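You operate a simulated robot arm through the tools that you are given. There is no shell and no other tool.

Carry out the task below with a simulated robot arm. There is one attempt and no reset: what you move stays moved.

JOB
Move the loaded pallet into the yellow floor bay with the pallet truck.
Fine: pump it clear of the floor first, lower it in the bay, then draw the truck back out. Where these are worked on the way, their far stop is far enough and under half their travel is too little: pallet truck.
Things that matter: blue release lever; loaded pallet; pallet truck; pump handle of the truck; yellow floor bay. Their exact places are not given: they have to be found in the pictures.

Only the result counts: the job must be done as asked and must still hold three seconds after the hand-in. Knocking over, shifting, dropping, spilling or breaking anything else fails it.

ROBOT AND FRAMES
A 7-joint arm with a two-finger parallel gripper on a trunk, on a base that moves. Base frame: it is fixed to the floor where the robot stands at the start and does not move with it; the origin is under the middle of the robot, x ahead of it, y to its left, z up. Readings come in mm, degrees, newtons and seconds.
With the tool pointing down near the work surface it reaches from about 400 to 760 mm from the robot's upright axis, wherever it stands. Its first joint turns from -166.0 to 166.0 degrees. Places, roughly: blue release lever [500, 500, 800]; pallet truck [600, 400, 300]; pump handle of the truck [600, 200, 700]; yellow floor bay [1200, 1300, 0]. Payload 3.43 kg.
Tool frame: the origin (TCP) lies between the finger pads and is the grasp point; the fingertips stand 30 mm ahead of it; z points along the fingers, y is the line along which they close. Largest opening 94 mm; finger width 28, thickness 10; the body of the gripper, 50 by 96 mm, starts 55 mm behind the TCP.
Orientation is that of the tool frame in the base frame, as a unit quaternion [w, x, y, z]. With the fingers straight down and closing along the base's y, the tool's x points along the base's -x, its y along +y and its z along -z.

CONTROLS
- The arm moves only by the tool arm_command. Its argument "targets" is a list of rows, each an object of numbers (a shift or turn left out is 0, a gripper value left out holds the last): "x", "y", "z": the shift along the tool's x, y, z in m; "wx", "wy", "wz": the turn, a rotation vector about the tool's x, y, z in degrees. In form: [{"x": .., "y": .., "z": .., "wx": .., "wy": .., "wz": ..}, ...]. A call has 1 to 20 rows; each row shifts and turns the commanded pose from where the row before left it, along the tool's axes as they then stand. "hand" is the closure in counts, from 0 (fully open) to 255 (shut), set as the call begins (left out, the last holds). Rows are played at 5 a second. More than 50 mm and 8.6 degrees between two rows, or a gripper value outside its range, and nothing of the call is played. A pose out of reach is approached as far as the arm can. The call stops where the force on the tool passes 90 N (or 10 N more than at its start, if that is more) or the arm is blocked; 0.2 s more then pass. Each finger travels about 45 mm/s and halts on what it meets, pressing with about 32 N; the grip force reading is that of the motor and also rises with nothing between the fingers. The clock runs only during rows and for 0.2 s after the last one: add rows that do not move to give the fingers time. The reply holds the time, the measured pose of the TCP, the force on the tool along the base axes, the opening and the grip force, in the units named above and with some noise, with the torque about the TCP (base axes, N m) and any sound that the robot's microphone picked up.
- Cameras (640 x 400 px; columns grow to the right, rows downward): "scene" is now at [24.7, 268.8, 1381.1]; the picture's right is [0.02, -1.00, 0.00], its down [-0.63, -0.01, -0.77] and it looks along [0.77, 0.02, -0.63] (base axes); focal length 283 px, centre (320, 200). "wrist" rides on the gripper at [76, 14, -102] in the tool frame; the picture's right is [-0.18, 0.98, 0.00], its down [-0.75, -0.14, -0.64] and it looks along [-0.63, -0.12, 0.77] (tool axes); focal length 243 px, centre (320, 200).
- snapshot(camera): a new picture of that camera. No time passes.
- drive_base(legs): drives the robot by 1 to 6 legs, each [ahead, turn to the left] in mm and degrees, along the robot's own axes; the way and the turn of a leg run together, so that a leg with both is an arc; at most 1500 mm and 180 degrees a leg. The arm and the cameras ride along, it lands a little off, and it stops where it bumps. It gives what a move gives.
- aim_head(pan, tilt): turns the head with the scene camera to pan (to the left, within 120 degrees either way) and tilt (down, from -29 to 69), counted from straight ahead of the robot. It gives what a move gives.
- locate(camera, pixels): for up to 12 pixels [column, row] of the newest picture of that camera ("zoom" is the newest enlarged one), the place [x, y, z] in the base frame of the surface seen there, good to about 2 mm. No time passes.
- zoom(camera, box): a new picture of the part [left, top, right, bottom] of that camera's present view, enlarged. No time passes.
- close_job(): hands the job in; it is judged then, once.

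Open the gripper and draw the arm clear of the work before you hand the job in, unless the task says otherwise.

The tools are called as name(argument=value, ...) on one line, values as JSON. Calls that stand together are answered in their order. arm_command: Moves the arm, as the interface text tells. Its arguments: {"type":"object","properties":{"targets":{"type":"array"},"hand":{"type":"number"}},"required":["targets"]} The other tools are called the same way: drive_base (legs) drives the base; aim_head (pan, tilt) turns the head that bears the scene camera; snapshot (camera) takes a picture; locate (camera, pixels) gives the place of the surface under pixels of a picture; zoom (camera, box) takes an enlarged picture of a part of a camera's view; close_job () hands the job in.

At the start:

```text
time: 0.0
tcp_pos: [346.6, 440.0, 1200.1]
orientation: [-0.001, 0.0, 1.0, 0.0]
force: [0.1, -0.1, 0.7]
torque: [0.01, 0.03, -0.01]
gripper_width: 93.9
grip_force: 0.0
robot x, y, heading: [3.1, 35.6, -0.2]
head pan, tilt (commanded): [1.2, 39.3]
```

scene: 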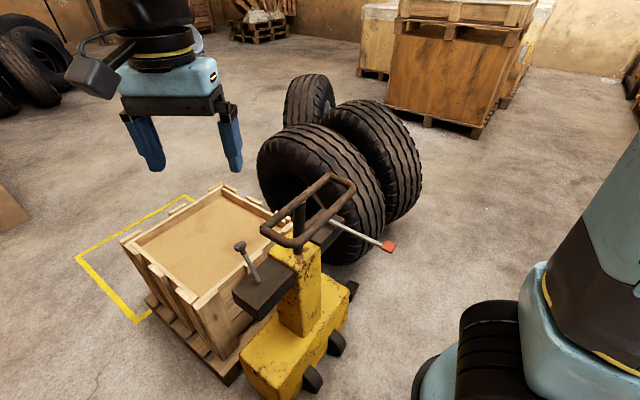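
wrist: 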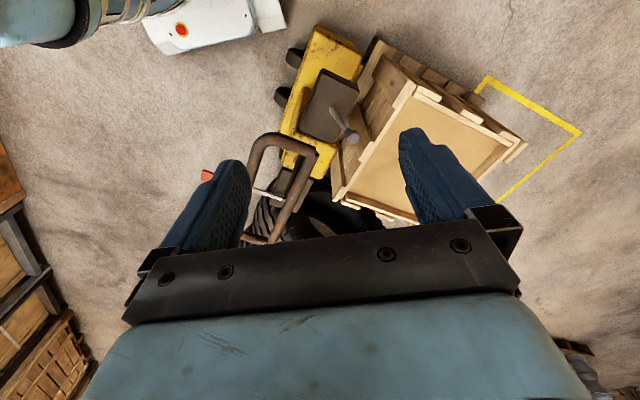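

The scene picture shows the yellow truck around (300,320), the loop handle around (310,215), a knobbed lever at (245,260), a red-tipped rod at (388,246), and the loaded pallet at (205,270) with the yellow bay beyond it. I zoom in to look at details.

zoom(camera="scene", box=[200, 160, 420, 400])

zoom(camera="scene", box=[60, 160, 320, 400])

locate(camera="scene", pixels=[[388, 246], [350, 226], [240, 247], [255, 275], [328, 178], [352, 192], [298, 243], [265, 228], [310, 290], [285, 360], [130, 238], [220, 188]])

locate(camera="scene", pixels=[[78, 258], [137, 320], [186, 196], [228, 380], [312, 380], [337, 343], [150, 300], [353, 290], [205, 230], [240, 300], [270, 295], [262, 330]])

```text
1.67 times, centred on (310, 280) of scene
```

zoom: 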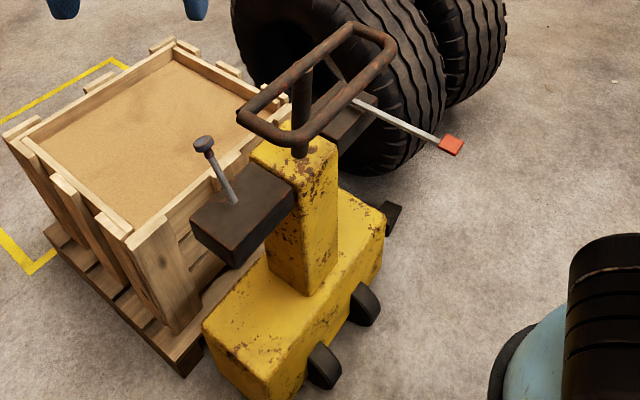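

```text
1.67 times, centred on (190, 280) of scene
```

zoom: 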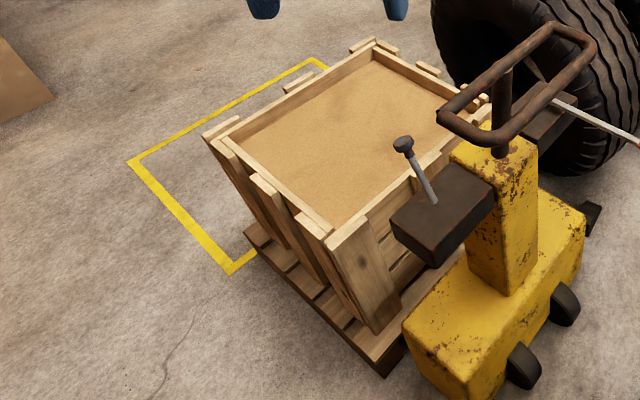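

```text
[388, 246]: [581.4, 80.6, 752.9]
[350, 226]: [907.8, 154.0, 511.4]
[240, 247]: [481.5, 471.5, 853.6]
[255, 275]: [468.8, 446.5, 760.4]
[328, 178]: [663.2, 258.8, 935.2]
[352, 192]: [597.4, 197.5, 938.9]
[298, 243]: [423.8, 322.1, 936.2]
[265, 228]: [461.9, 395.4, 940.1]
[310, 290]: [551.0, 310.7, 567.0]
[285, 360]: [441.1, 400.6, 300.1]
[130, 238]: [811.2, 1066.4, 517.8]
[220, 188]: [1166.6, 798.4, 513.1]
```

```text
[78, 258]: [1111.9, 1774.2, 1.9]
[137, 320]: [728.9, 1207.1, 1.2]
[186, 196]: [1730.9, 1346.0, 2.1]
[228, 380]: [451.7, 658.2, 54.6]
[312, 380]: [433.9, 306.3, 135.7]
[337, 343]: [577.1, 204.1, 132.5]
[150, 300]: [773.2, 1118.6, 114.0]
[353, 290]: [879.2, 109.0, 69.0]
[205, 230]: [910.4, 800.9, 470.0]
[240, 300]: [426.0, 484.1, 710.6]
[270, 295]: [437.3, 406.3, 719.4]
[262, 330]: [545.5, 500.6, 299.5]
```

The loop handle is at about z 938, the red-tipped rod ends at (581,81,753) and the knobbed lever tops out at (481,471,854). I zoom closer on both the levers to see how they are mounted.

zoom(camera="scene", box=[300, 180, 410, 260])

zoom(camera="scene", box=[220, 230, 330, 320])

zoom(camera="wrist", box=[180, 20, 400, 260])

```text
5.00 times, centred on (355, 220) of scene
```

zoom: 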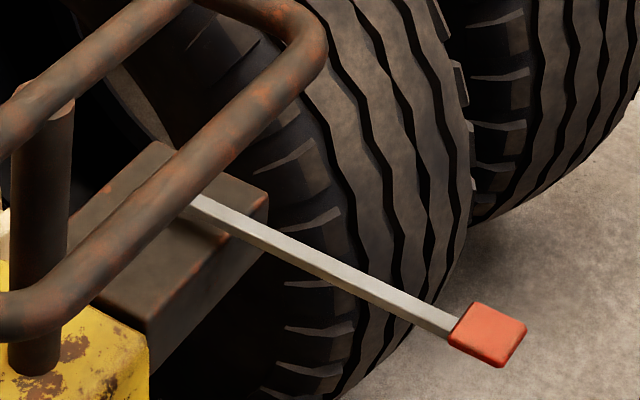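

```text
4.44 times, centred on (275, 275) of scene
```

zoom: 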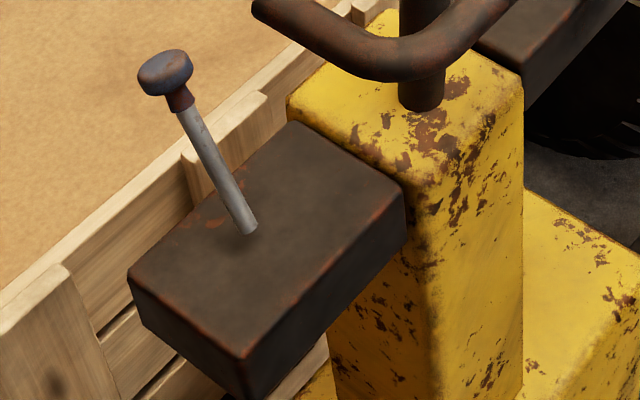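

```text
1.67 times, centred on (290, 140) of wrist
```

zoom: 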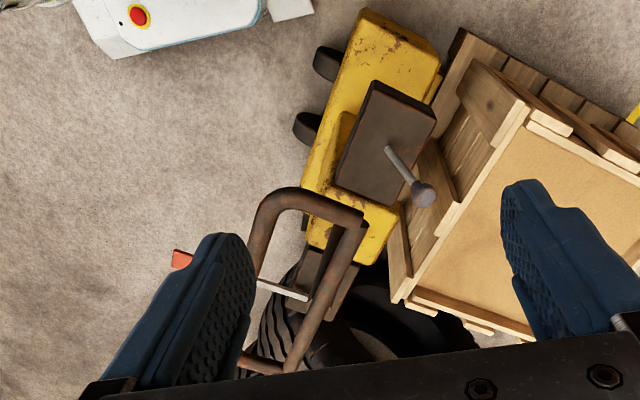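

I measure points along the red-tipped rod, its bracket and the release lever box in the zooms.

zoom(camera="scene", box=[300, 180, 410, 260])

locate(camera="zoom", pixels=[[195, 203], [220, 217], [300, 255], [380, 295], [445, 325], [470, 325], [515, 320], [500, 355], [150, 150], [262, 200], [155, 320], [40, 110]])

zoom(camera="scene", box=[220, 230, 330, 320])

locate(camera="zoom", pixels=[[165, 65], [165, 85], [180, 103], [205, 150], [240, 222], [295, 125], [400, 190], [130, 280], [240, 350], [290, 100], [520, 75], [405, 165]])

```text
5.00 times, centred on (355, 220) of scene
```

zoom: 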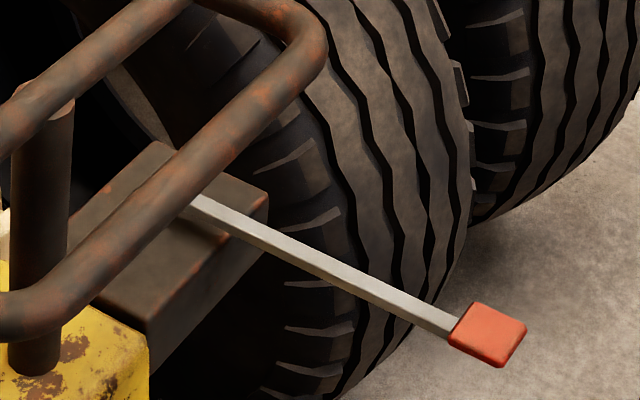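

```text
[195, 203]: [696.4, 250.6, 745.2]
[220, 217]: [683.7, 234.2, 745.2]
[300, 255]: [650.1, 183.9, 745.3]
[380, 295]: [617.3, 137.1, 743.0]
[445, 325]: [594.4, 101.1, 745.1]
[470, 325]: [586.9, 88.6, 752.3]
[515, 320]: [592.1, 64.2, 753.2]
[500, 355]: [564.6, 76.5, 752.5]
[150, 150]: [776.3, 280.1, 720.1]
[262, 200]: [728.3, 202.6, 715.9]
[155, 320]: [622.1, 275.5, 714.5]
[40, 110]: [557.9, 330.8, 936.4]
```

```text
4.44 times, centred on (275, 275) of scene
```

zoom: 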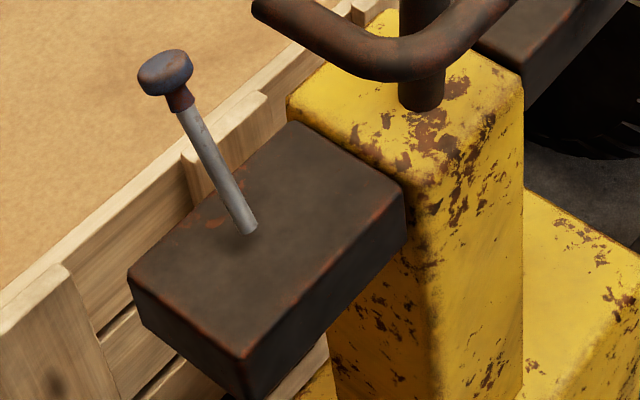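

```text
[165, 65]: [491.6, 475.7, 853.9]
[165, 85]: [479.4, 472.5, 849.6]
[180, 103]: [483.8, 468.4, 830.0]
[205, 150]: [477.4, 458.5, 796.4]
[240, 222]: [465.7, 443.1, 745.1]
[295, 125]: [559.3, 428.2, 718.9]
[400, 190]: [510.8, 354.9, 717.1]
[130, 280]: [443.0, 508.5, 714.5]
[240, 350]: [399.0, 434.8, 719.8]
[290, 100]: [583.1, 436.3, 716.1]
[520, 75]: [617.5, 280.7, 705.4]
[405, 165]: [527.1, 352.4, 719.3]
```

The rod lies level at z≈745 pointing back from the truck (truck heading ≈55.5°), and the release lever leans forward from its box at z≈719. Next I look round with the head to learn the free floor around the robot and truck.

aim_head(pan=-25, tilt=50)

snapshot(camera="scene")

locate(camera="scene", pixels=[[160, 200], [250, 130], [300, 60], [100, 300], [400, 300], [500, 300]])

```text
time: 0.9
tcp_pos: [344.5, 439.0, 1201.4]
orientation: [0.0, 0.0, 1.0, 0.0]
force: [-0.1, -0.6, 0.7]
torque: [0.02, 0.0, -0.01]
gripper_width: 94.1
grip_force: 0.1
robot x, y, heading: [3.0, 28.3, 0.1]
head pan, tilt (commanded): [-25.0, 50.0]
```

```text
taken
```

scene: 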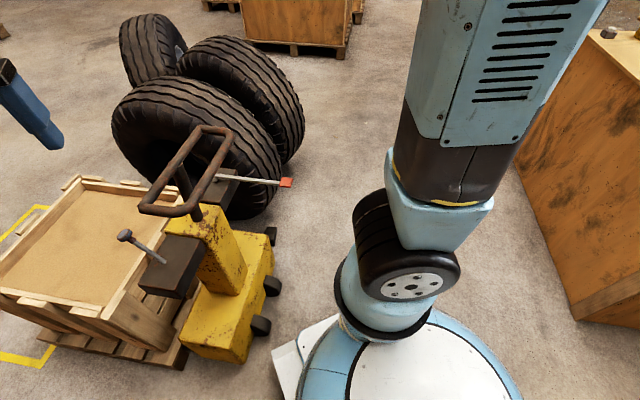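

```text
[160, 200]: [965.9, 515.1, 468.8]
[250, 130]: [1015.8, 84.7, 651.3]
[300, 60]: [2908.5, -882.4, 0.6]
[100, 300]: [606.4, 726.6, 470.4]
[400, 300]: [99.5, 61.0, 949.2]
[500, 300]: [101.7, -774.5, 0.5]
```

The robot column stands at (400,280), a crate is on its right at (575,318), and the tyres are at (200,130). I locate the floor edges of these and look further left and down.

locate(camera="scene", pixels=[[575, 318], [230, 215], [275, 205], [300, 140], [272, 235], [270, 285], [258, 325], [180, 368], [40, 345], [300, 350], [440, 320], [520, 395]])

aim_head(pan=-70, tilt=50)

snapshot(camera="scene")

```text
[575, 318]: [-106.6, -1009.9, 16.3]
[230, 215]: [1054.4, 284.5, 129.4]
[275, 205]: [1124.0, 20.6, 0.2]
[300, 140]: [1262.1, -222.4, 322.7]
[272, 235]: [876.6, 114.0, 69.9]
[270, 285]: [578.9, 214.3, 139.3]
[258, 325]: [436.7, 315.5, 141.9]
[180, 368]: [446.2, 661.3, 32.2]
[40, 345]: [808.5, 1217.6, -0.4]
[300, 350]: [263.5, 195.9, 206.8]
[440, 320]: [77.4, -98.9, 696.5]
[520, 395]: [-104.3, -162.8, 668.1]
```

```text
time: 2.0
tcp_pos: [345.5, 439.6, 1200.3]
orientation: [0.0, 0.0, 1.0, 0.0]
force: [0.1, -0.2, 0.0]
torque: [0.01, 0.02, -0.03]
gripper_width: 94.0
grip_force: 0.0
robot x, y, heading: [-1.3, 32.1, 0.1]
head pan, tilt (commanded): [-70.0, 50.0]
```

```text
taken
```

scene: 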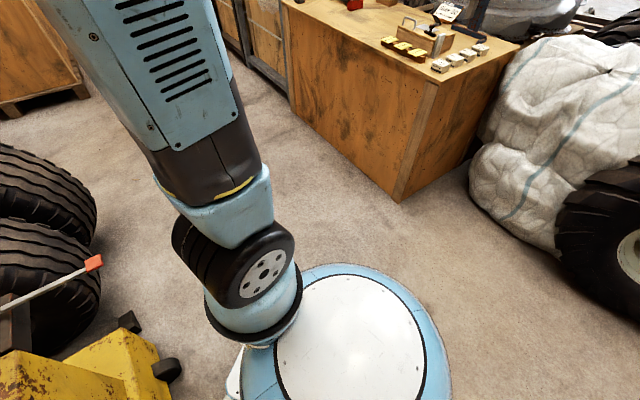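

The base looks like a tall round drum with top at z≈670; I locate its rim and the crate/bag edges to know clearances.

locate(camera="scene", pixels=[[345, 266], [400, 290], [437, 345], [448, 392], [245, 390], [290, 390], [400, 200], [500, 220], [560, 255], [280, 240], [160, 370], [240, 355]])

aim_head(pan=-110, tilt=60)

snapshot(camera="scene")

```text
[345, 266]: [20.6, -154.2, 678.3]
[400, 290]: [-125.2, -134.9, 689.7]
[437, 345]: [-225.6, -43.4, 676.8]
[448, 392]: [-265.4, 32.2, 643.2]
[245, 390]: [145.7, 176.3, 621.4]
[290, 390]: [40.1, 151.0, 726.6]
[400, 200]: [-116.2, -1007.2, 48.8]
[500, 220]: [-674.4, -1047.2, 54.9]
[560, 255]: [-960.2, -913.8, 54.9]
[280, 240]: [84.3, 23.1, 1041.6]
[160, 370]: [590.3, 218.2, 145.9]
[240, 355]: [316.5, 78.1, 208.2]
```

```text
time: 3.1
tcp_pos: [346.6, 439.4, 1200.1]
orientation: [0.0, 0.0, 1.0, 0.0]
force: [0.5, 0.7, 0.3]
torque: [-0.02, -0.01, 0.01]
gripper_width: 94.3
grip_force: 0.0
robot x, y, heading: [2.9, 35.2, -0.0]
head pan, tilt (commanded): [-110.0, 60.0]
```

```text
taken
```

scene: 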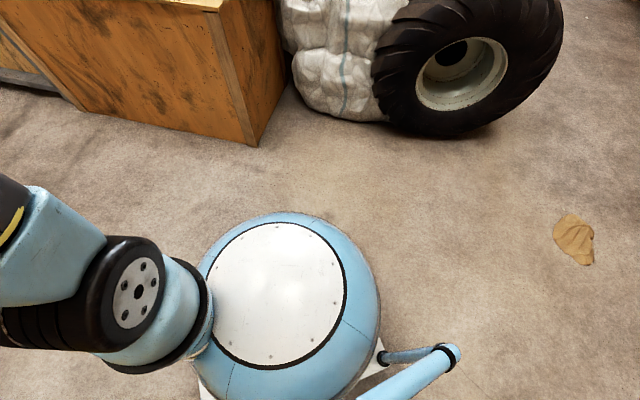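

The drum's rim has radius ≈225 around (-40,35), and a lower chassis (z≈207) extends forward to x≈316. I measure that chassis from the wrist picture.

snapshot(camera="wrist")

locate(camera="wrist", pixels=[[166, 51], [150, 24], [256, 27], [280, 26], [262, 5], [180, 30], [205, 176], [290, 55], [277, 97], [330, 30], [300, 150], [510, 190]])

zoom(camera="wrist", box=[100, 0, 400, 190])

```text
taken
```

wrist: 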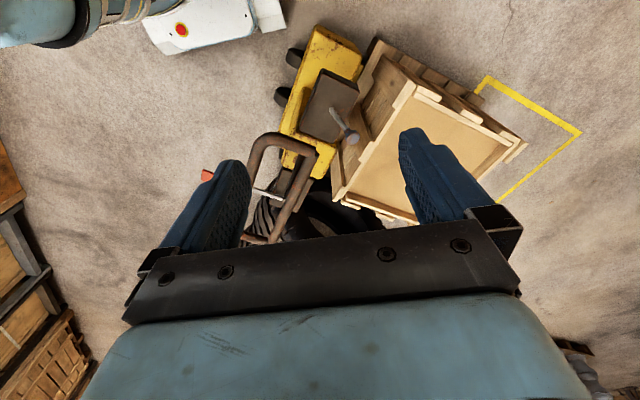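

```text
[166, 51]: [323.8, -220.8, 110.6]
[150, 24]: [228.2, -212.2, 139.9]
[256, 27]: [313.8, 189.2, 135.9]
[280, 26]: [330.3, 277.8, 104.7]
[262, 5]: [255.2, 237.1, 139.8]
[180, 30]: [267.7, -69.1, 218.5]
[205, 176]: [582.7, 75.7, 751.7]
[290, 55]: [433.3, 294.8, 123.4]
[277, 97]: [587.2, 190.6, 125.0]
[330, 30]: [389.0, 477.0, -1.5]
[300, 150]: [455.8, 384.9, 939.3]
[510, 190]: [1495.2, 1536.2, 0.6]
```

```text
2.11 times, centred on (250, 95) of wrist
```

zoom: 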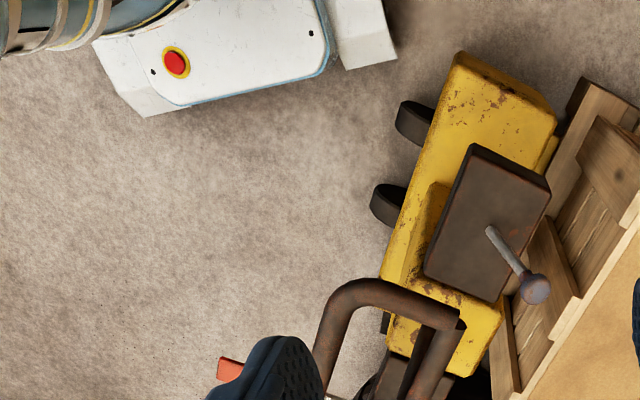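

The base chassis reaches x≈330 and about ±280 sideways, so pumping from here is possible: the red grip is centred at about (582,80,740), 580 mm from the robot axis. I move the gripper high over it, turning the closing line across the rod.

aim_head(pan=-5, tilt=42)

arm_command(targets=[{"x": -0.01966, "y": -0.02995, "z": 0.00833}, {"x": -0.01966, "y": -0.02995, "z": 0.00833}, {"x": -0.01966, "y": -0.02995, "z": 0.00833}, {"x": -0.01966, "y": -0.02995, "z": 0.00833}, {"x": -0.01966, "y": -0.02995, "z": 0.00833}, {"x": -0.01966, "y": -0.02995, "z": 0.00833}, {"x": -0.01966, "y": -0.02995, "z": 0.00833}, {"x": -0.01966, "y": -0.02995, "z": 0.00833}, {"x": -0.01966, "y": -0.02995, "z": 0.00833}, {"x": -0.01966, "y": -0.02995, "z": 0.00833}, {"x": -0.01966, "y": -0.02995, "z": 0.00833}, {"x": -0.01966, "y": -0.02995, "z": 0.00833}, {"wz": -7.93}, {"wz": -7.93}, {"wz": -7.93}, {"wz": -7.93}, {"wz": -7.93}, {"wz": -7.93}, {"wz": -7.93}, {}], hand=0)

snapshot(camera="scene")

snapshot(camera="wrist")

```text
time: 4.9
tcp_pos: [345.3, 438.6, 1199.9]
orientation: [0.0, 0.001, 1.0, 0.0]
force: [-0.6, -0.8, 0.9]
torque: [-0.04, 0.02, 0.04]
gripper_width: 93.9
grip_force: 0.0
robot x, y, heading: [-0.2, 32.2, 0.1]
head pan, tilt (commanded): [-5.0, 42.0]
```

```text
time: 9.1
tcp_pos: [580.3, 79.0, 1100.4]
orientation: [0.0, -0.466, 0.885, 0.0]
force: [-0.7, -0.3, 0.6]
torque: [0.02, 0.01, 0.01]
gripper_width: 94.0
grip_force: 0.0
robot x, y, heading: [0.7, 35.1, 0.1]
head pan, tilt (commanded): [-5.0, 42.0]
```

```text
taken
```

scene: 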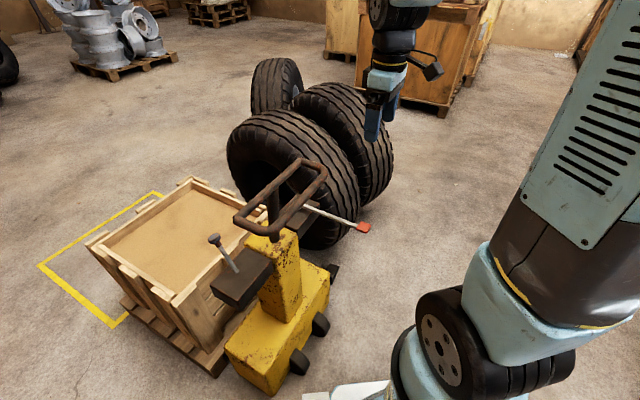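

```text
taken
```

wrist: 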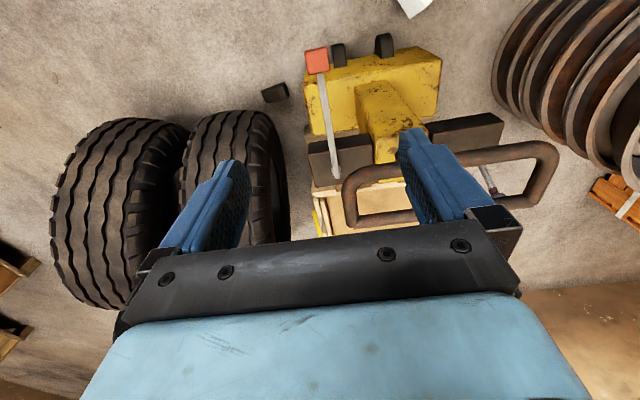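

The gripper is over the rod area; in the wrist picture the red grip is at (316,60) with the rod running down to (330,175). I locate these for a fine alignment.

zoom(camera="wrist", box=[270, 30, 380, 190])

locate(camera="wrist", pixels=[[306, 50], [326, 50], [328, 73], [308, 75], [316, 60], [322, 90], [328, 120], [334, 150], [337, 175], [275, 92], [338, 55], [383, 45]])

```text
2.50 times, centred on (325, 110) of wrist
```

zoom: 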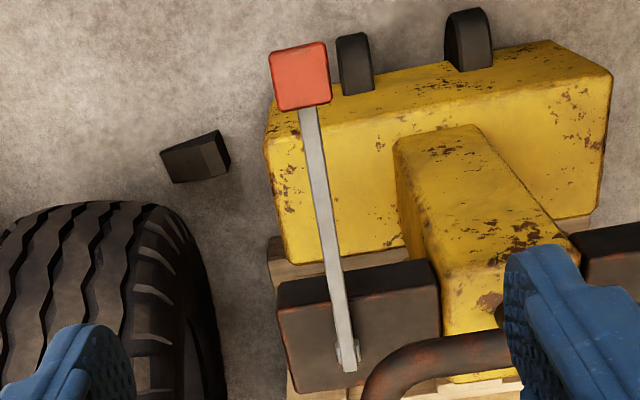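

```text
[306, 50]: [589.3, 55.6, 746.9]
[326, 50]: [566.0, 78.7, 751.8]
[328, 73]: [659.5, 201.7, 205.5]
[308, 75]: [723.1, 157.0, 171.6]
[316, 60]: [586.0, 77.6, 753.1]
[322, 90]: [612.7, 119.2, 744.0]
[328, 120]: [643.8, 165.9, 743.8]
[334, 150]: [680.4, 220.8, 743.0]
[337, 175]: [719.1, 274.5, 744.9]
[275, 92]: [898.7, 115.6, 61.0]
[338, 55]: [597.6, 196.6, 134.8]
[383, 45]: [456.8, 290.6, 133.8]
```

The rod pivots near (715,270,740) on the bracket's side. I locate the grip's corners in the zoomed picture.

locate(camera="zoom", pixels=[[274, 56], [322, 46], [327, 97], [283, 105], [300, 78], [308, 115], [316, 115], [350, 365], [340, 345], [360, 345], [335, 300], [330, 240]])

```text
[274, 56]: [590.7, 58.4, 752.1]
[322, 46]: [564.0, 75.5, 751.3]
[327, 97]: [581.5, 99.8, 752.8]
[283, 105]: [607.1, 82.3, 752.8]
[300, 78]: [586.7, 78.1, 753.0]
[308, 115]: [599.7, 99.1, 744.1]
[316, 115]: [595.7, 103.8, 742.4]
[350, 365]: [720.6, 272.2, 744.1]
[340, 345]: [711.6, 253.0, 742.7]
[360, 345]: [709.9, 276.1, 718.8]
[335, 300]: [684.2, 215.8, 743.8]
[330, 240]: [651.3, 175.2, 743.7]
```

The grip is centred at (586,79), top at z 753, about 30 mm square. I shift 5 mm and descend to z≈840 first to check alignment and loop clearance.

arm_command(targets=[{"x": -0.0028, "y": -0.0041, "z": 0.04}, {"z": 0.045}, {"z": 0.045}, {"z": 0.045}, {"z": 0.045}, {"z": 0.04}, {}], hand=0)

snapshot(camera="scene")

snapshot(camera="wrist")

```text
time: 10.7
tcp_pos: [585.6, 79.3, 839.5]
orientation: [-0.001, -0.466, 0.885, 0.0]
force: [0.8, 0.1, -0.1]
torque: [0.0, -0.03, 0.03]
gripper_width: 94.0
grip_force: 0.1
robot x, y, heading: [1.4, 32.1, 0.3]
head pan, tilt (commanded): [-5.0, 42.0]
```

```text
taken
```

scene: 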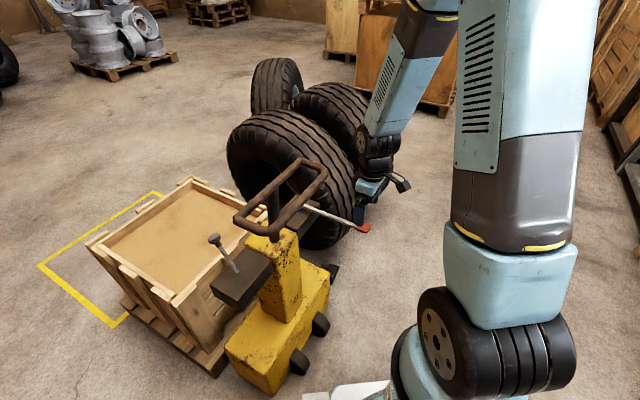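

```text
taken
```

wrist: 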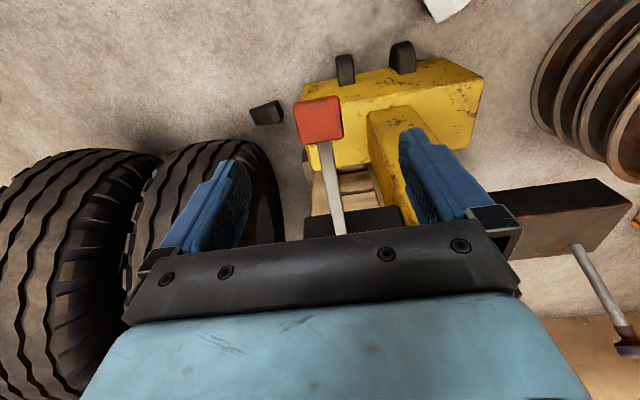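

The red grip at (318,118) sits midway between the fingers and the loop is clear. I go down 100 mm to z≈740 and close on it.

arm_command(targets=[{"z": 0.035}, {"z": 0.035}, {"z": 0.03}, {}], hand=0)

snapshot(camera="wrist")

```text
time: 11.7
tcp_pos: [587.6, 79.4, 741.2]
orientation: [0.001, -0.466, 0.885, 0.0]
force: [-0.3, 0.2, 0.0]
torque: [-0.01, 0.04, -0.01]
gripper_width: 93.8
grip_force: 0.0
robot x, y, heading: [-0.6, 31.4, -0.0]
head pan, tilt (commanded): [-5.0, 42.0]
```

```text
taken
```

wrist: 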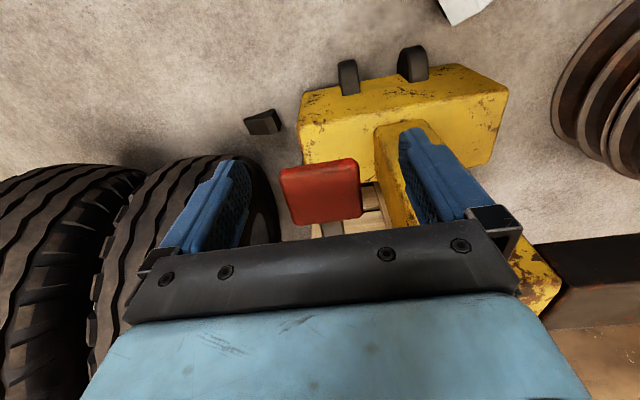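

The grip at (320,195) is between the pads with the TCP at its centre. I close the fingers on it and give them time.

arm_command(targets=[{}, {}, {}, {}, {}, {}], hand=255)

snapshot(camera="wrist")

```text
time: 13.1
tcp_pos: [587.2, 81.4, 741.5]
orientation: [-0.001, -0.466, 0.885, 0.0]
force: [-21.1, 21.5, -3.7]
torque: [-0.28, 0.16, -0.09]
gripper_width: 42.3
grip_force: 44.9
robot x, y, heading: [3.6, 33.7, 0.0]
head pan, tilt (commanded): [-5.0, 42.0]
```

```text
taken
```

wrist: 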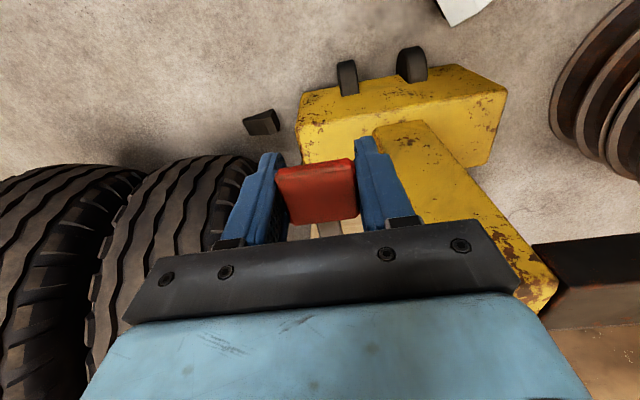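

The force (about 30 N along the tool's +y) says only the +y finger touches, so the grip is off centre. I nudge the tool 4 mm along +y to balance it.

arm_command(targets=[{"y": 0.002}, {"y": 0.002}, {}, {}], hand=255)

```text
time: 14.1
tcp_pos: [586.8, 81.6, 740.5]
orientation: [0.002, -0.465, 0.885, -0.001]
force: [27.1, -25.8, 5.2]
torque: [0.87, -0.69, 0.06]
gripper_width: 42.3
grip_force: 44.9
robot x, y, heading: [1.5, 32.1, -0.0]
head pan, tilt (commanded): [-5.0, 42.0]
```

The TCP barely moved while the side force flipped sign, so both fingers grip and the grip is really 42 mm wide. I back off 2 mm to null the side force, then try a small press down.

arm_command(targets=[{"y": -0.0019}, {}, {"z": 0.005}, {"z": 0.005}, {"z": 0.005}, {}], hand=255)

```text
time: 15.5
tcp_pos: [587.1, 80.5, 723.5]
orientation: [0.0, -0.466, 0.885, 0.0]
force: [42.3, -22.6, 6.6]
torque: [0.84, -0.36, 0.1]
gripper_width: 42.3
grip_force: 44.7
robot x, y, heading: [-0.2, 31.9, 0.1]
head pan, tilt (commanded): [-5.0, 42.0]
```

Pressing 15 mm down moved the grip freely (z force small), but a side force remains. I wait a moment and re-read, and look at the picture.

arm_command(targets=[{}, {}], hand=255)

snapshot(camera="wrist")

snapshot(camera="scene")

```text
time: 16.1
tcp_pos: [586.8, 80.8, 725.2]
orientation: [0.0, -0.465, 0.885, 0.0]
force: [43.4, -23.5, 5.4]
torque: [0.53, 0.03, 0.09]
gripper_width: 42.1
grip_force: 44.7
robot x, y, heading: [5.2, 32.8, 0.1]
head pan, tilt (commanded): [-5.0, 42.0]
```

```text
taken
```

wrist: 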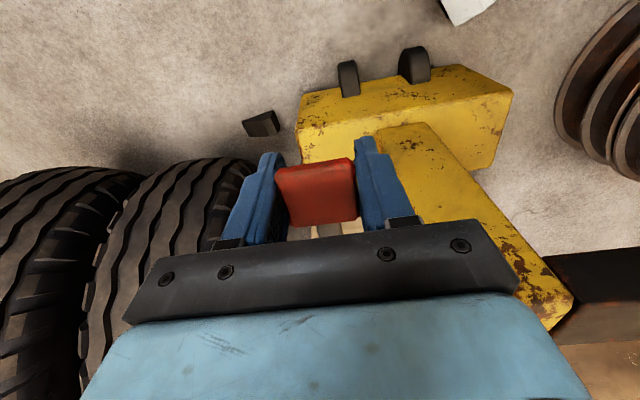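

```text
taken
```

scene: 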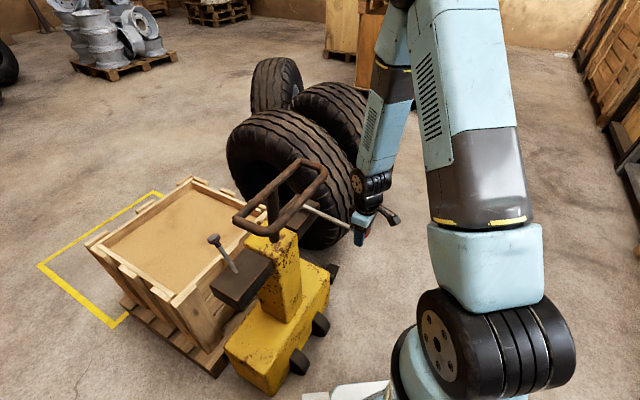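

Side force is still about 48 N along the tool's −y. I shift −2 mm in y and read again to see how it responds.

arm_command(targets=[{"y": -0.002}, {}, {}], hand=255)

```text
time: 16.9
tcp_pos: [587.4, 81.2, 724.2]
orientation: [-0.001, -0.466, 0.885, 0.001]
force: [29.6, 6.7, 3.9]
torque: [0.14, 0.4, -0.26]
gripper_width: 42.4
grip_force: 44.7
robot x, y, heading: [2.0, 31.1, -0.1]
head pan, tilt (commanded): [-5.0, 42.0]
```

The side force drops with −y shifts (~14 N/mm), and the z force is only ~5 N, so the lever pumps easily. I correct the alignment and follow the arc downward, turning with the rod about its pivot (radius ≈229 mm).

arm_command(targets=[{"x": -0.001, "y": -0.0013, "wy": -4}, {"x": -0.0006, "z": 0.016, "wy": -4}, {"x": -0.0006, "z": 0.016, "wy": -4}, {"x": -0.0006, "z": 0.016, "wy": -4}, {}], hand=255)

```text
time: 18.1
tcp_pos: [591.5, 88.6, 680.4]
orientation: [0.123, -0.462, 0.876, 0.066]
force: [-3.3, -1.1, -1.3]
torque: [-0.97, 0.85, -0.34]
gripper_width: 42.3
grip_force: 45.6
robot x, y, heading: [6.4, 33.1, 0.1]
head pan, tilt (commanded): [-5.0, 42.0]
```

Forces are near zero and the grip is now 60 mm down (about 15°). I continue the arc.

arm_command(targets=[{"x": -0.0006, "z": 0.016, "wy": -4}, {"x": -0.0006, "z": 0.016, "wy": -4}, {"x": -0.0006, "z": 0.016, "wy": -4}, {"x": -0.0006, "z": 0.016, "wy": -4}, {}], hand=255)

snapshot(camera="scene")

```text
time: 19.1
tcp_pos: [612.4, 116.4, 638.2]
orientation: [0.249, -0.453, 0.847, 0.125]
force: [-12.8, 30.0, 71.1]
torque: [-1.98, 0.5, -0.46]
gripper_width: 42.2
grip_force: 44.6
robot x, y, heading: [-2.7, 33.6, 0.1]
head pan, tilt (commanded): [-5.0, 42.0]
stopped in row 4: the force on the tool passed its limit at 764 N (the readings are from after the stop); the commanded pose is now the measured one
```

```text
taken
```

scene: 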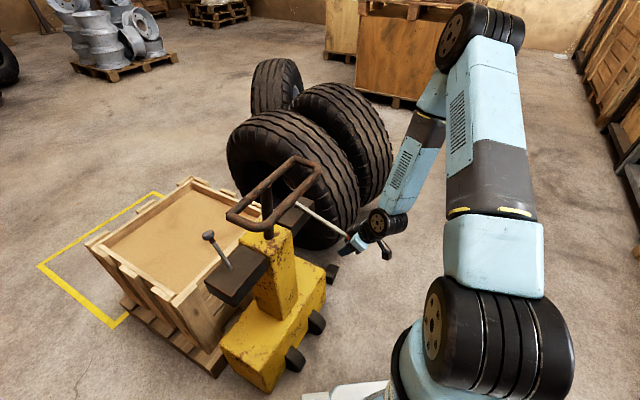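

The lever reached a stop near 27° (force spike) and the truck seems to have shifted a little: the loop went from (327,170) to (318,160). I check the positions of truck, pallet and bay.

locate(camera="scene", pixels=[[208, 236], [228, 218], [294, 160], [322, 172], [243, 258], [222, 355], [212, 372], [90, 247], [128, 302], [265, 385], [295, 365], [317, 325]])

zoom(camera="scene", box=[180, 200, 400, 400])

```text
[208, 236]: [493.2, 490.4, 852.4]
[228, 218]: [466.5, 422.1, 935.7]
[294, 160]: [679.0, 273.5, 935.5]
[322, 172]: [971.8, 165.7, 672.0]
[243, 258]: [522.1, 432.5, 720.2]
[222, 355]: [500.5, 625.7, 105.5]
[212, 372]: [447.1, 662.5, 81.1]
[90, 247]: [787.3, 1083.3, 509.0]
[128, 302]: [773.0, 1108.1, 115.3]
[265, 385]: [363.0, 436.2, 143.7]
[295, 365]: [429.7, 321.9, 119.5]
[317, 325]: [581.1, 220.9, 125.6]
```

```text
2.00 times, centred on (290, 300) of scene
```

zoom: 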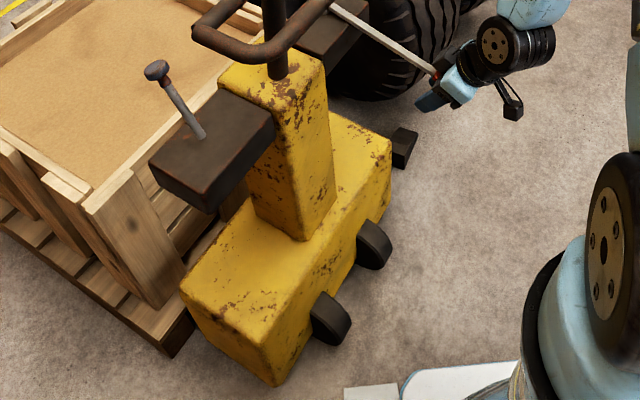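

The truck rolled about 20 mm forward along its heading when the lever hit its lower stop at ≈26°. I ease off and follow the arc back up, re-matching the tool tilt to the rod.

arm_command(targets=[{"z": -0.003, "wy": 5.5}, {"x": -0.0006, "z": -0.016, "wy": 4}, {"x": -0.0006, "z": -0.016, "wy": 4}, {"x": -0.0006, "z": -0.016, "wy": 4}, {}], hand=255)

```text
time: 20.3
tcp_pos: [598.3, 97.2, 682.2]
orientation: [0.112, -0.464, 0.877, 0.054]
force: [-45.9, 32.9, 0.3]
torque: [-2.01, -1.78, 0.03]
gripper_width: 40.6
grip_force: 45.3
robot x, y, heading: [5.1, 35.1, -0.0]
head pan, tilt (commanded): [-5.0, 42.0]
```

A side force of ~56 N along +y has built up, so I correct it by shifting +y 3.5 mm and continue up.

arm_command(targets=[{"y": 0.0035}, {}], hand=255)

snapshot(camera="wrist")

snapshot(camera="scene")

```text
time: 20.9
tcp_pos: [599.8, 97.4, 681.8]
orientation: [0.114, -0.463, 0.878, 0.052]
force: [-15.0, 3.0, -2.6]
torque: [-1.15, -0.19, 0.21]
gripper_width: 40.5
grip_force: 45.0
robot x, y, heading: [7.9, 30.9, -0.1]
head pan, tilt (commanded): [-5.0, 42.0]
```

```text
taken
```

wrist: 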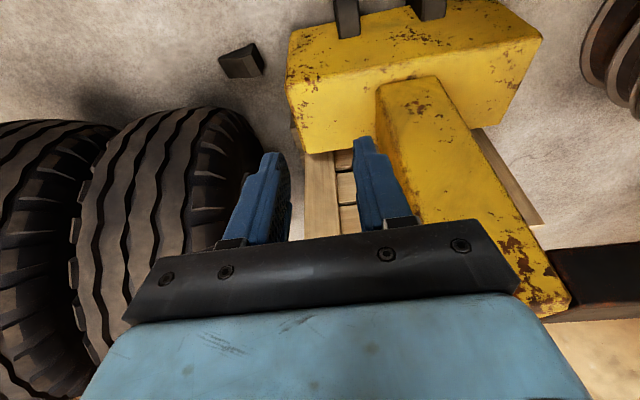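

```text
taken
```

scene: 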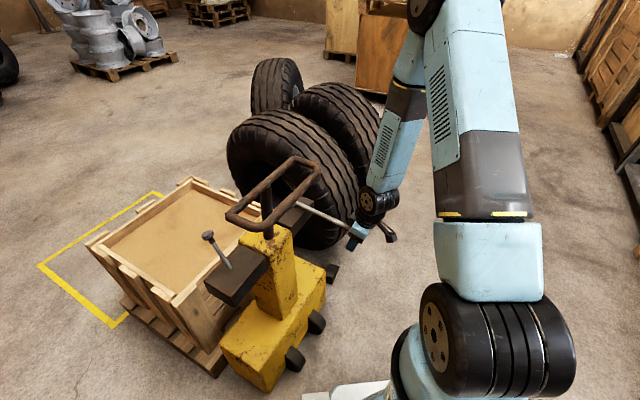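

In the wrist picture the red grip is no longer visible between the fingers, so it may have slid toward the palm. I zoom in with the scene camera at the gripper near (360,235).

zoom(camera="scene", box=[280, 180, 420, 270])

locate(camera="zoom", pixels=[[100, 110], [180, 150], [250, 185], [300, 208], [330, 225], [340, 265], [350, 290], [370, 250], [480, 240]])

```text
4.44 times, centred on (350, 225) of scene
```

zoom: 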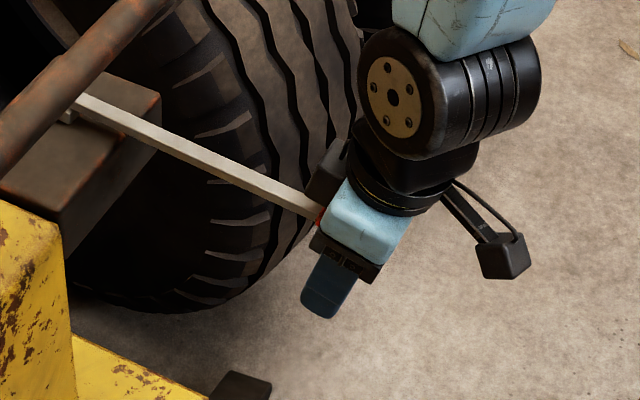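

```text
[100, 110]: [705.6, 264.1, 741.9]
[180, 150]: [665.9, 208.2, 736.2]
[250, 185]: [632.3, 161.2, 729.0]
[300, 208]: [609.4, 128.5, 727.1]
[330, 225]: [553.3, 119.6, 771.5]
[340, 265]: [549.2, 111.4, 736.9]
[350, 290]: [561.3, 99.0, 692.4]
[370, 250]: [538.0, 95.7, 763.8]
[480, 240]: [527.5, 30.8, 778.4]
```

The rod is only about 5° below level while the TCP is well below it: the fingers slid down past the grip until the palm met it. I open the fingers and see whether the lever stays or springs back.

arm_command(targets=[{}, {}, {}, {}], hand=0)

zoom(camera="scene", box=[280, 180, 420, 270])

locate(camera="zoom", pixels=[[100, 110], [180, 150], [250, 185], [300, 208]])

```text
time: 21.9
tcp_pos: [599.8, 98.9, 680.5]
orientation: [0.113, -0.464, 0.877, 0.053]
force: [1.2, 0.6, 2.1]
torque: [0.02, 0.12, 0.02]
gripper_width: 94.1
grip_force: 0.1
robot x, y, heading: [1.5, 31.4, -0.1]
head pan, tilt (commanded): [-5.0, 42.0]
```

```text
4.44 times, centred on (350, 225) of scene
```

zoom: 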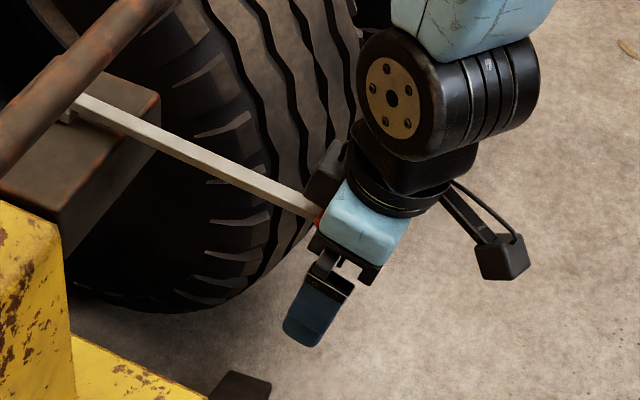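

```text
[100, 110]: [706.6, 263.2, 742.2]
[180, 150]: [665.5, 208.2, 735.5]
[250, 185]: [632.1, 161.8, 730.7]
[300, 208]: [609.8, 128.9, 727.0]
```

The lever has stayed put with the fingers open. I back the tool up along its axis by 45 mm and check whether the lever follows.

arm_command(targets=[{"z": -0.025}, {"z": -0.02}, {}], hand=0)

snapshot(camera="wrist")

zoom(camera="scene", box=[280, 180, 420, 270])

locate(camera="zoom", pixels=[[100, 110], [180, 150], [250, 185], [300, 208]])

```text
time: 22.7
tcp_pos: [591.0, 88.5, 723.3]
orientation: [0.114, -0.464, 0.877, 0.053]
force: [0.8, -0.6, 0.5]
torque: [0.03, 0.0, 0.0]
gripper_width: 94.2
grip_force: 0.0
robot x, y, heading: [-0.1, 31.4, -0.2]
head pan, tilt (commanded): [-5.0, 42.0]
```

```text
taken
```

wrist: 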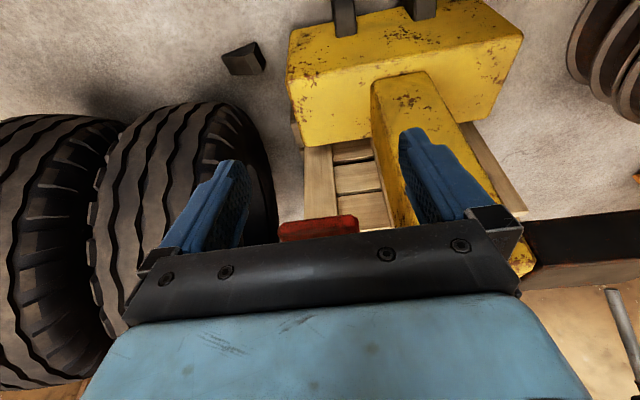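

```text
4.44 times, centred on (350, 225) of scene
```

zoom: 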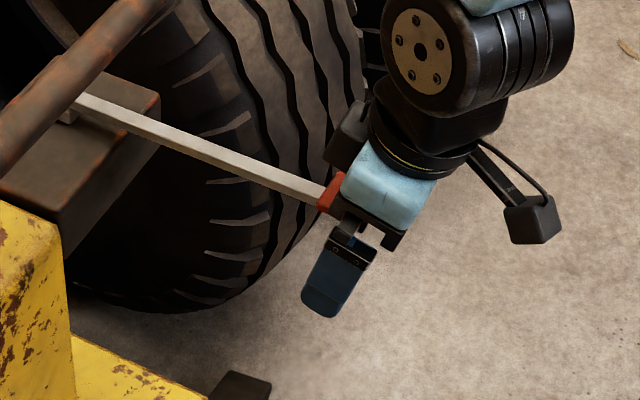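

```text
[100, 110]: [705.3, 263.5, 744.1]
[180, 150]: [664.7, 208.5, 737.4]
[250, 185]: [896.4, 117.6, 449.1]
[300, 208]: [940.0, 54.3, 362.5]
```

The rod's end has risen a bit as I backed up (from zoom row ~215 to ~190), suggesting a spring return. I locate the rod points again and back off further to confirm.

locate(camera="zoom", pixels=[[100, 105], [180, 138], [250, 165], [300, 184], [330, 190], [330, 200]])

arm_command(targets=[{"z": -0.03}, {"z": -0.03}, {"z": -0.02}, {}], hand=0)

zoom(camera="scene", box=[280, 180, 420, 270])

locate(camera="zoom", pixels=[[100, 105], [180, 138], [250, 165], [300, 184], [330, 190], [330, 200]])

snapshot(camera="wrist")

```text
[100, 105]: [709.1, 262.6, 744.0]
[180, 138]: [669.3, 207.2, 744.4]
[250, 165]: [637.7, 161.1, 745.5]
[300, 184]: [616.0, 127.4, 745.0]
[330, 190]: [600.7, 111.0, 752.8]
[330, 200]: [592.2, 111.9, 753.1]
```

```text
time: 23.7
tcp_pos: [577.9, 74.0, 802.7]
orientation: [0.113, -0.464, 0.877, 0.053]
force: [-0.3, -0.4, 0.2]
torque: [0.01, 0.0, -0.02]
gripper_width: 94.1
grip_force: 0.1
robot x, y, heading: [-0.3, 33.5, 0.1]
head pan, tilt (commanded): [-5.0, 42.0]
```

```text
4.44 times, centred on (350, 225) of scene
```

zoom: 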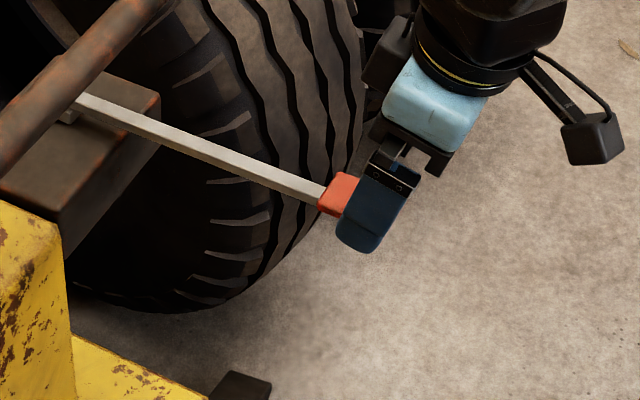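

```text
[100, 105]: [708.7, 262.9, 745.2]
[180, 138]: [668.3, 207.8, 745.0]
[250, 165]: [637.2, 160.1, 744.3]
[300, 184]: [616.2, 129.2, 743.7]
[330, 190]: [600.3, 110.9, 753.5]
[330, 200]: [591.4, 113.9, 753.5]
```

```text
taken
```

wrist: 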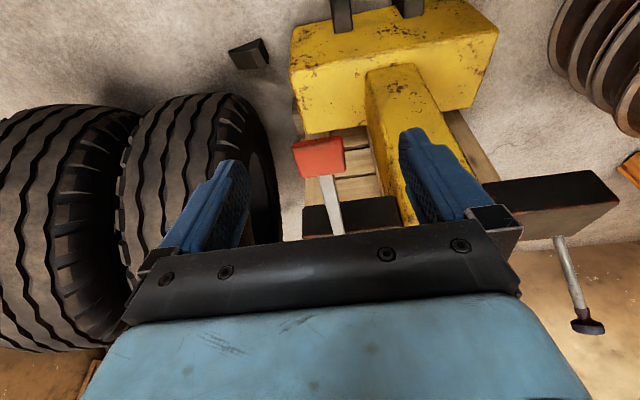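

The lever sprang back to level (z 745), so each stroke is just a press down and release. I check whether the pallet has risen so far by measuring sand and deck heights (sand was z≈470, deck ≈114).

snapshot(camera="scene")

locate(camera="scene", pixels=[[180, 240], [190, 215], [150, 250], [130, 245], [195, 255], [128, 302], [135, 312], [208, 237], [228, 218], [185, 345], [165, 270], [215, 220]])

```text
taken
```

scene: 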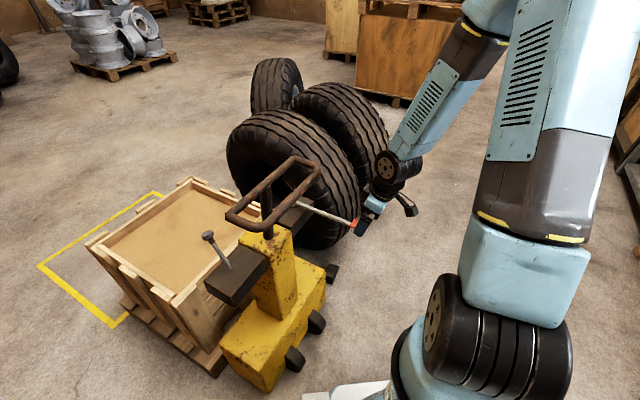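

```text
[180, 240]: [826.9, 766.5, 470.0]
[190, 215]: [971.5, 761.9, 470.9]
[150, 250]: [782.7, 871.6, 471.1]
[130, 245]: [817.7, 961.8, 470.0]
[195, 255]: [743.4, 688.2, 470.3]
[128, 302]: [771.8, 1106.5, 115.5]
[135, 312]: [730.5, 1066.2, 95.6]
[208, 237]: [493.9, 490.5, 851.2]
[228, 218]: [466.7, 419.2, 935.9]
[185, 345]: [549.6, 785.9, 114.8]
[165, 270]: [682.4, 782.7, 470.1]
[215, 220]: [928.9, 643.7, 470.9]
```

Sand is still at z≈470, so no lift yet; a full proper stroke is needed. I locate the red grip's present place from the wrist picture.

zoom(camera="wrist", box=[270, 110, 380, 240])

locate(camera="wrist", pixels=[[294, 145], [339, 141], [342, 167], [306, 170], [318, 155], [326, 190], [333, 225]])

```text
3.08 times, centred on (325, 175) of wrist
```

zoom: 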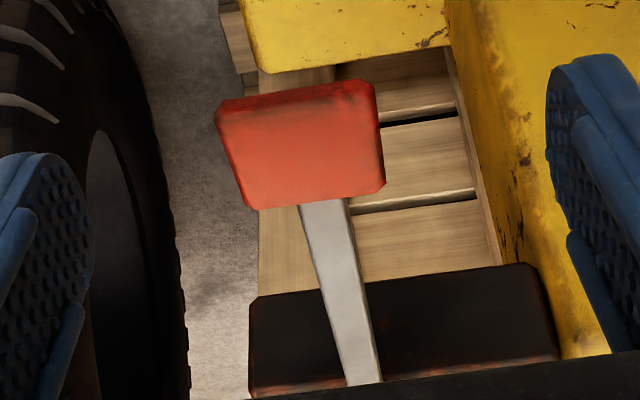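

```text
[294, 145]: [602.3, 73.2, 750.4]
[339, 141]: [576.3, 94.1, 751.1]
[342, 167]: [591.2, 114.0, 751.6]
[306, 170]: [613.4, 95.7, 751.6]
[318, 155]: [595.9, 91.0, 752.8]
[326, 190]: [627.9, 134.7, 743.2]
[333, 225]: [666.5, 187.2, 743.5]
```

The grip now centres at (596,94), top 752 — the truck rolled ~18 mm forward. I straighten the tool, centre over the grip and lower with open fingers until the palm is just above it, so that the palm does the pressing this time.

arm_command(targets=[{"wy": 7.15}, {"wy": 7.15}, {"x": -0.0269, "y": -0.0033}, {}, {"z": 0.04}, {"z": 0.04}, {"z": 0.018}, {}], hand=0)

snapshot(camera="wrist")

zoom(camera="scene", box=[280, 160, 440, 270])

```text
time: 25.5
tcp_pos: [598.3, 93.5, 703.1]
orientation: [0.003, -0.468, 0.884, -0.004]
force: [-1.1, 0.5, 1.0]
torque: [0.03, 0.0, -0.03]
gripper_width: 93.7
grip_force: 0.0
robot x, y, heading: [3.5, 29.7, -0.3]
head pan, tilt (commanded): [-5.0, 42.0]
```

```text
taken
```

wrist: 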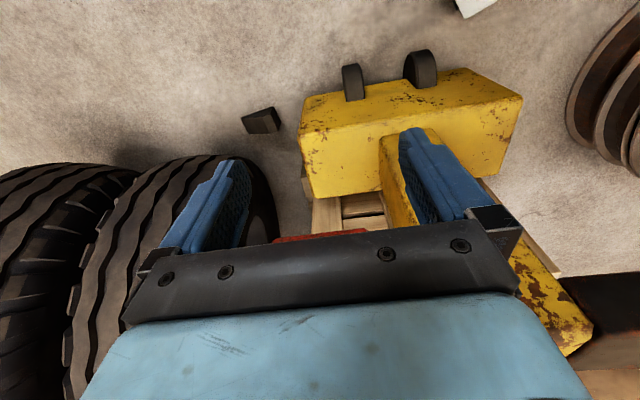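

```text
3.64 times, centred on (360, 215) of scene
```

zoom: 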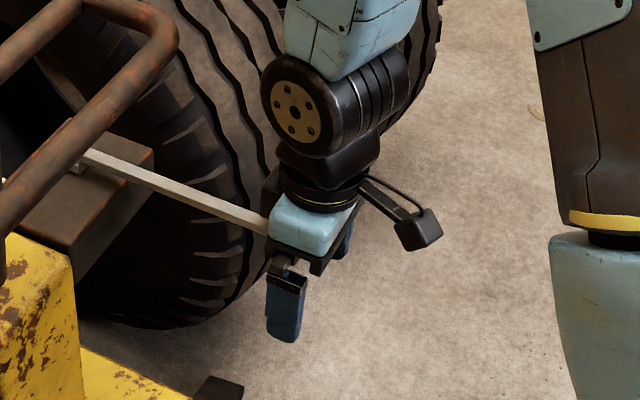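

The palm is just above the grip (red sliver at (325,235)). I press down with the palm in small steps, fingers open, watching the force.

arm_command(targets=[{"z": 0.008}, {"x": -0.0006, "z": 0.012, "wy": -3}, {"x": -0.0006, "z": 0.012, "wy": -3}, {"x": -0.0006, "z": 0.012, "wy": -3}, {}], hand=0)

zoom(camera="scene", box=[280, 160, 440, 270])

```text
time: 26.7
tcp_pos: [602.1, 96.4, 661.7]
orientation: [0.073, -0.466, 0.881, 0.032]
force: [1.8, -1.6, 3.6]
torque: [0.07, 0.14, 0.04]
gripper_width: 93.9
grip_force: 0.0
robot x, y, heading: [-1.0, 32.0, -0.1]
head pan, tilt (commanded): [-5.0, 42.0]
```

```text
3.64 times, centred on (360, 215) of scene
```

zoom: 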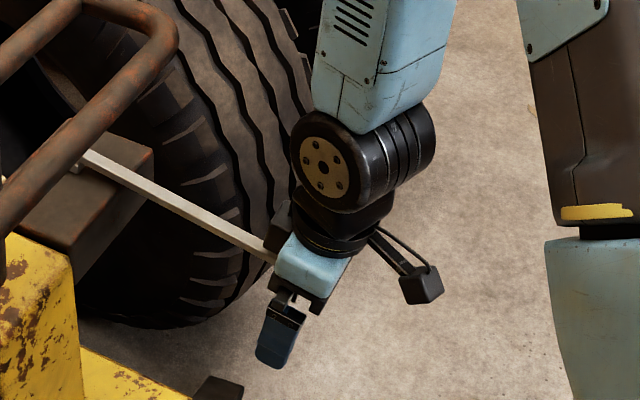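

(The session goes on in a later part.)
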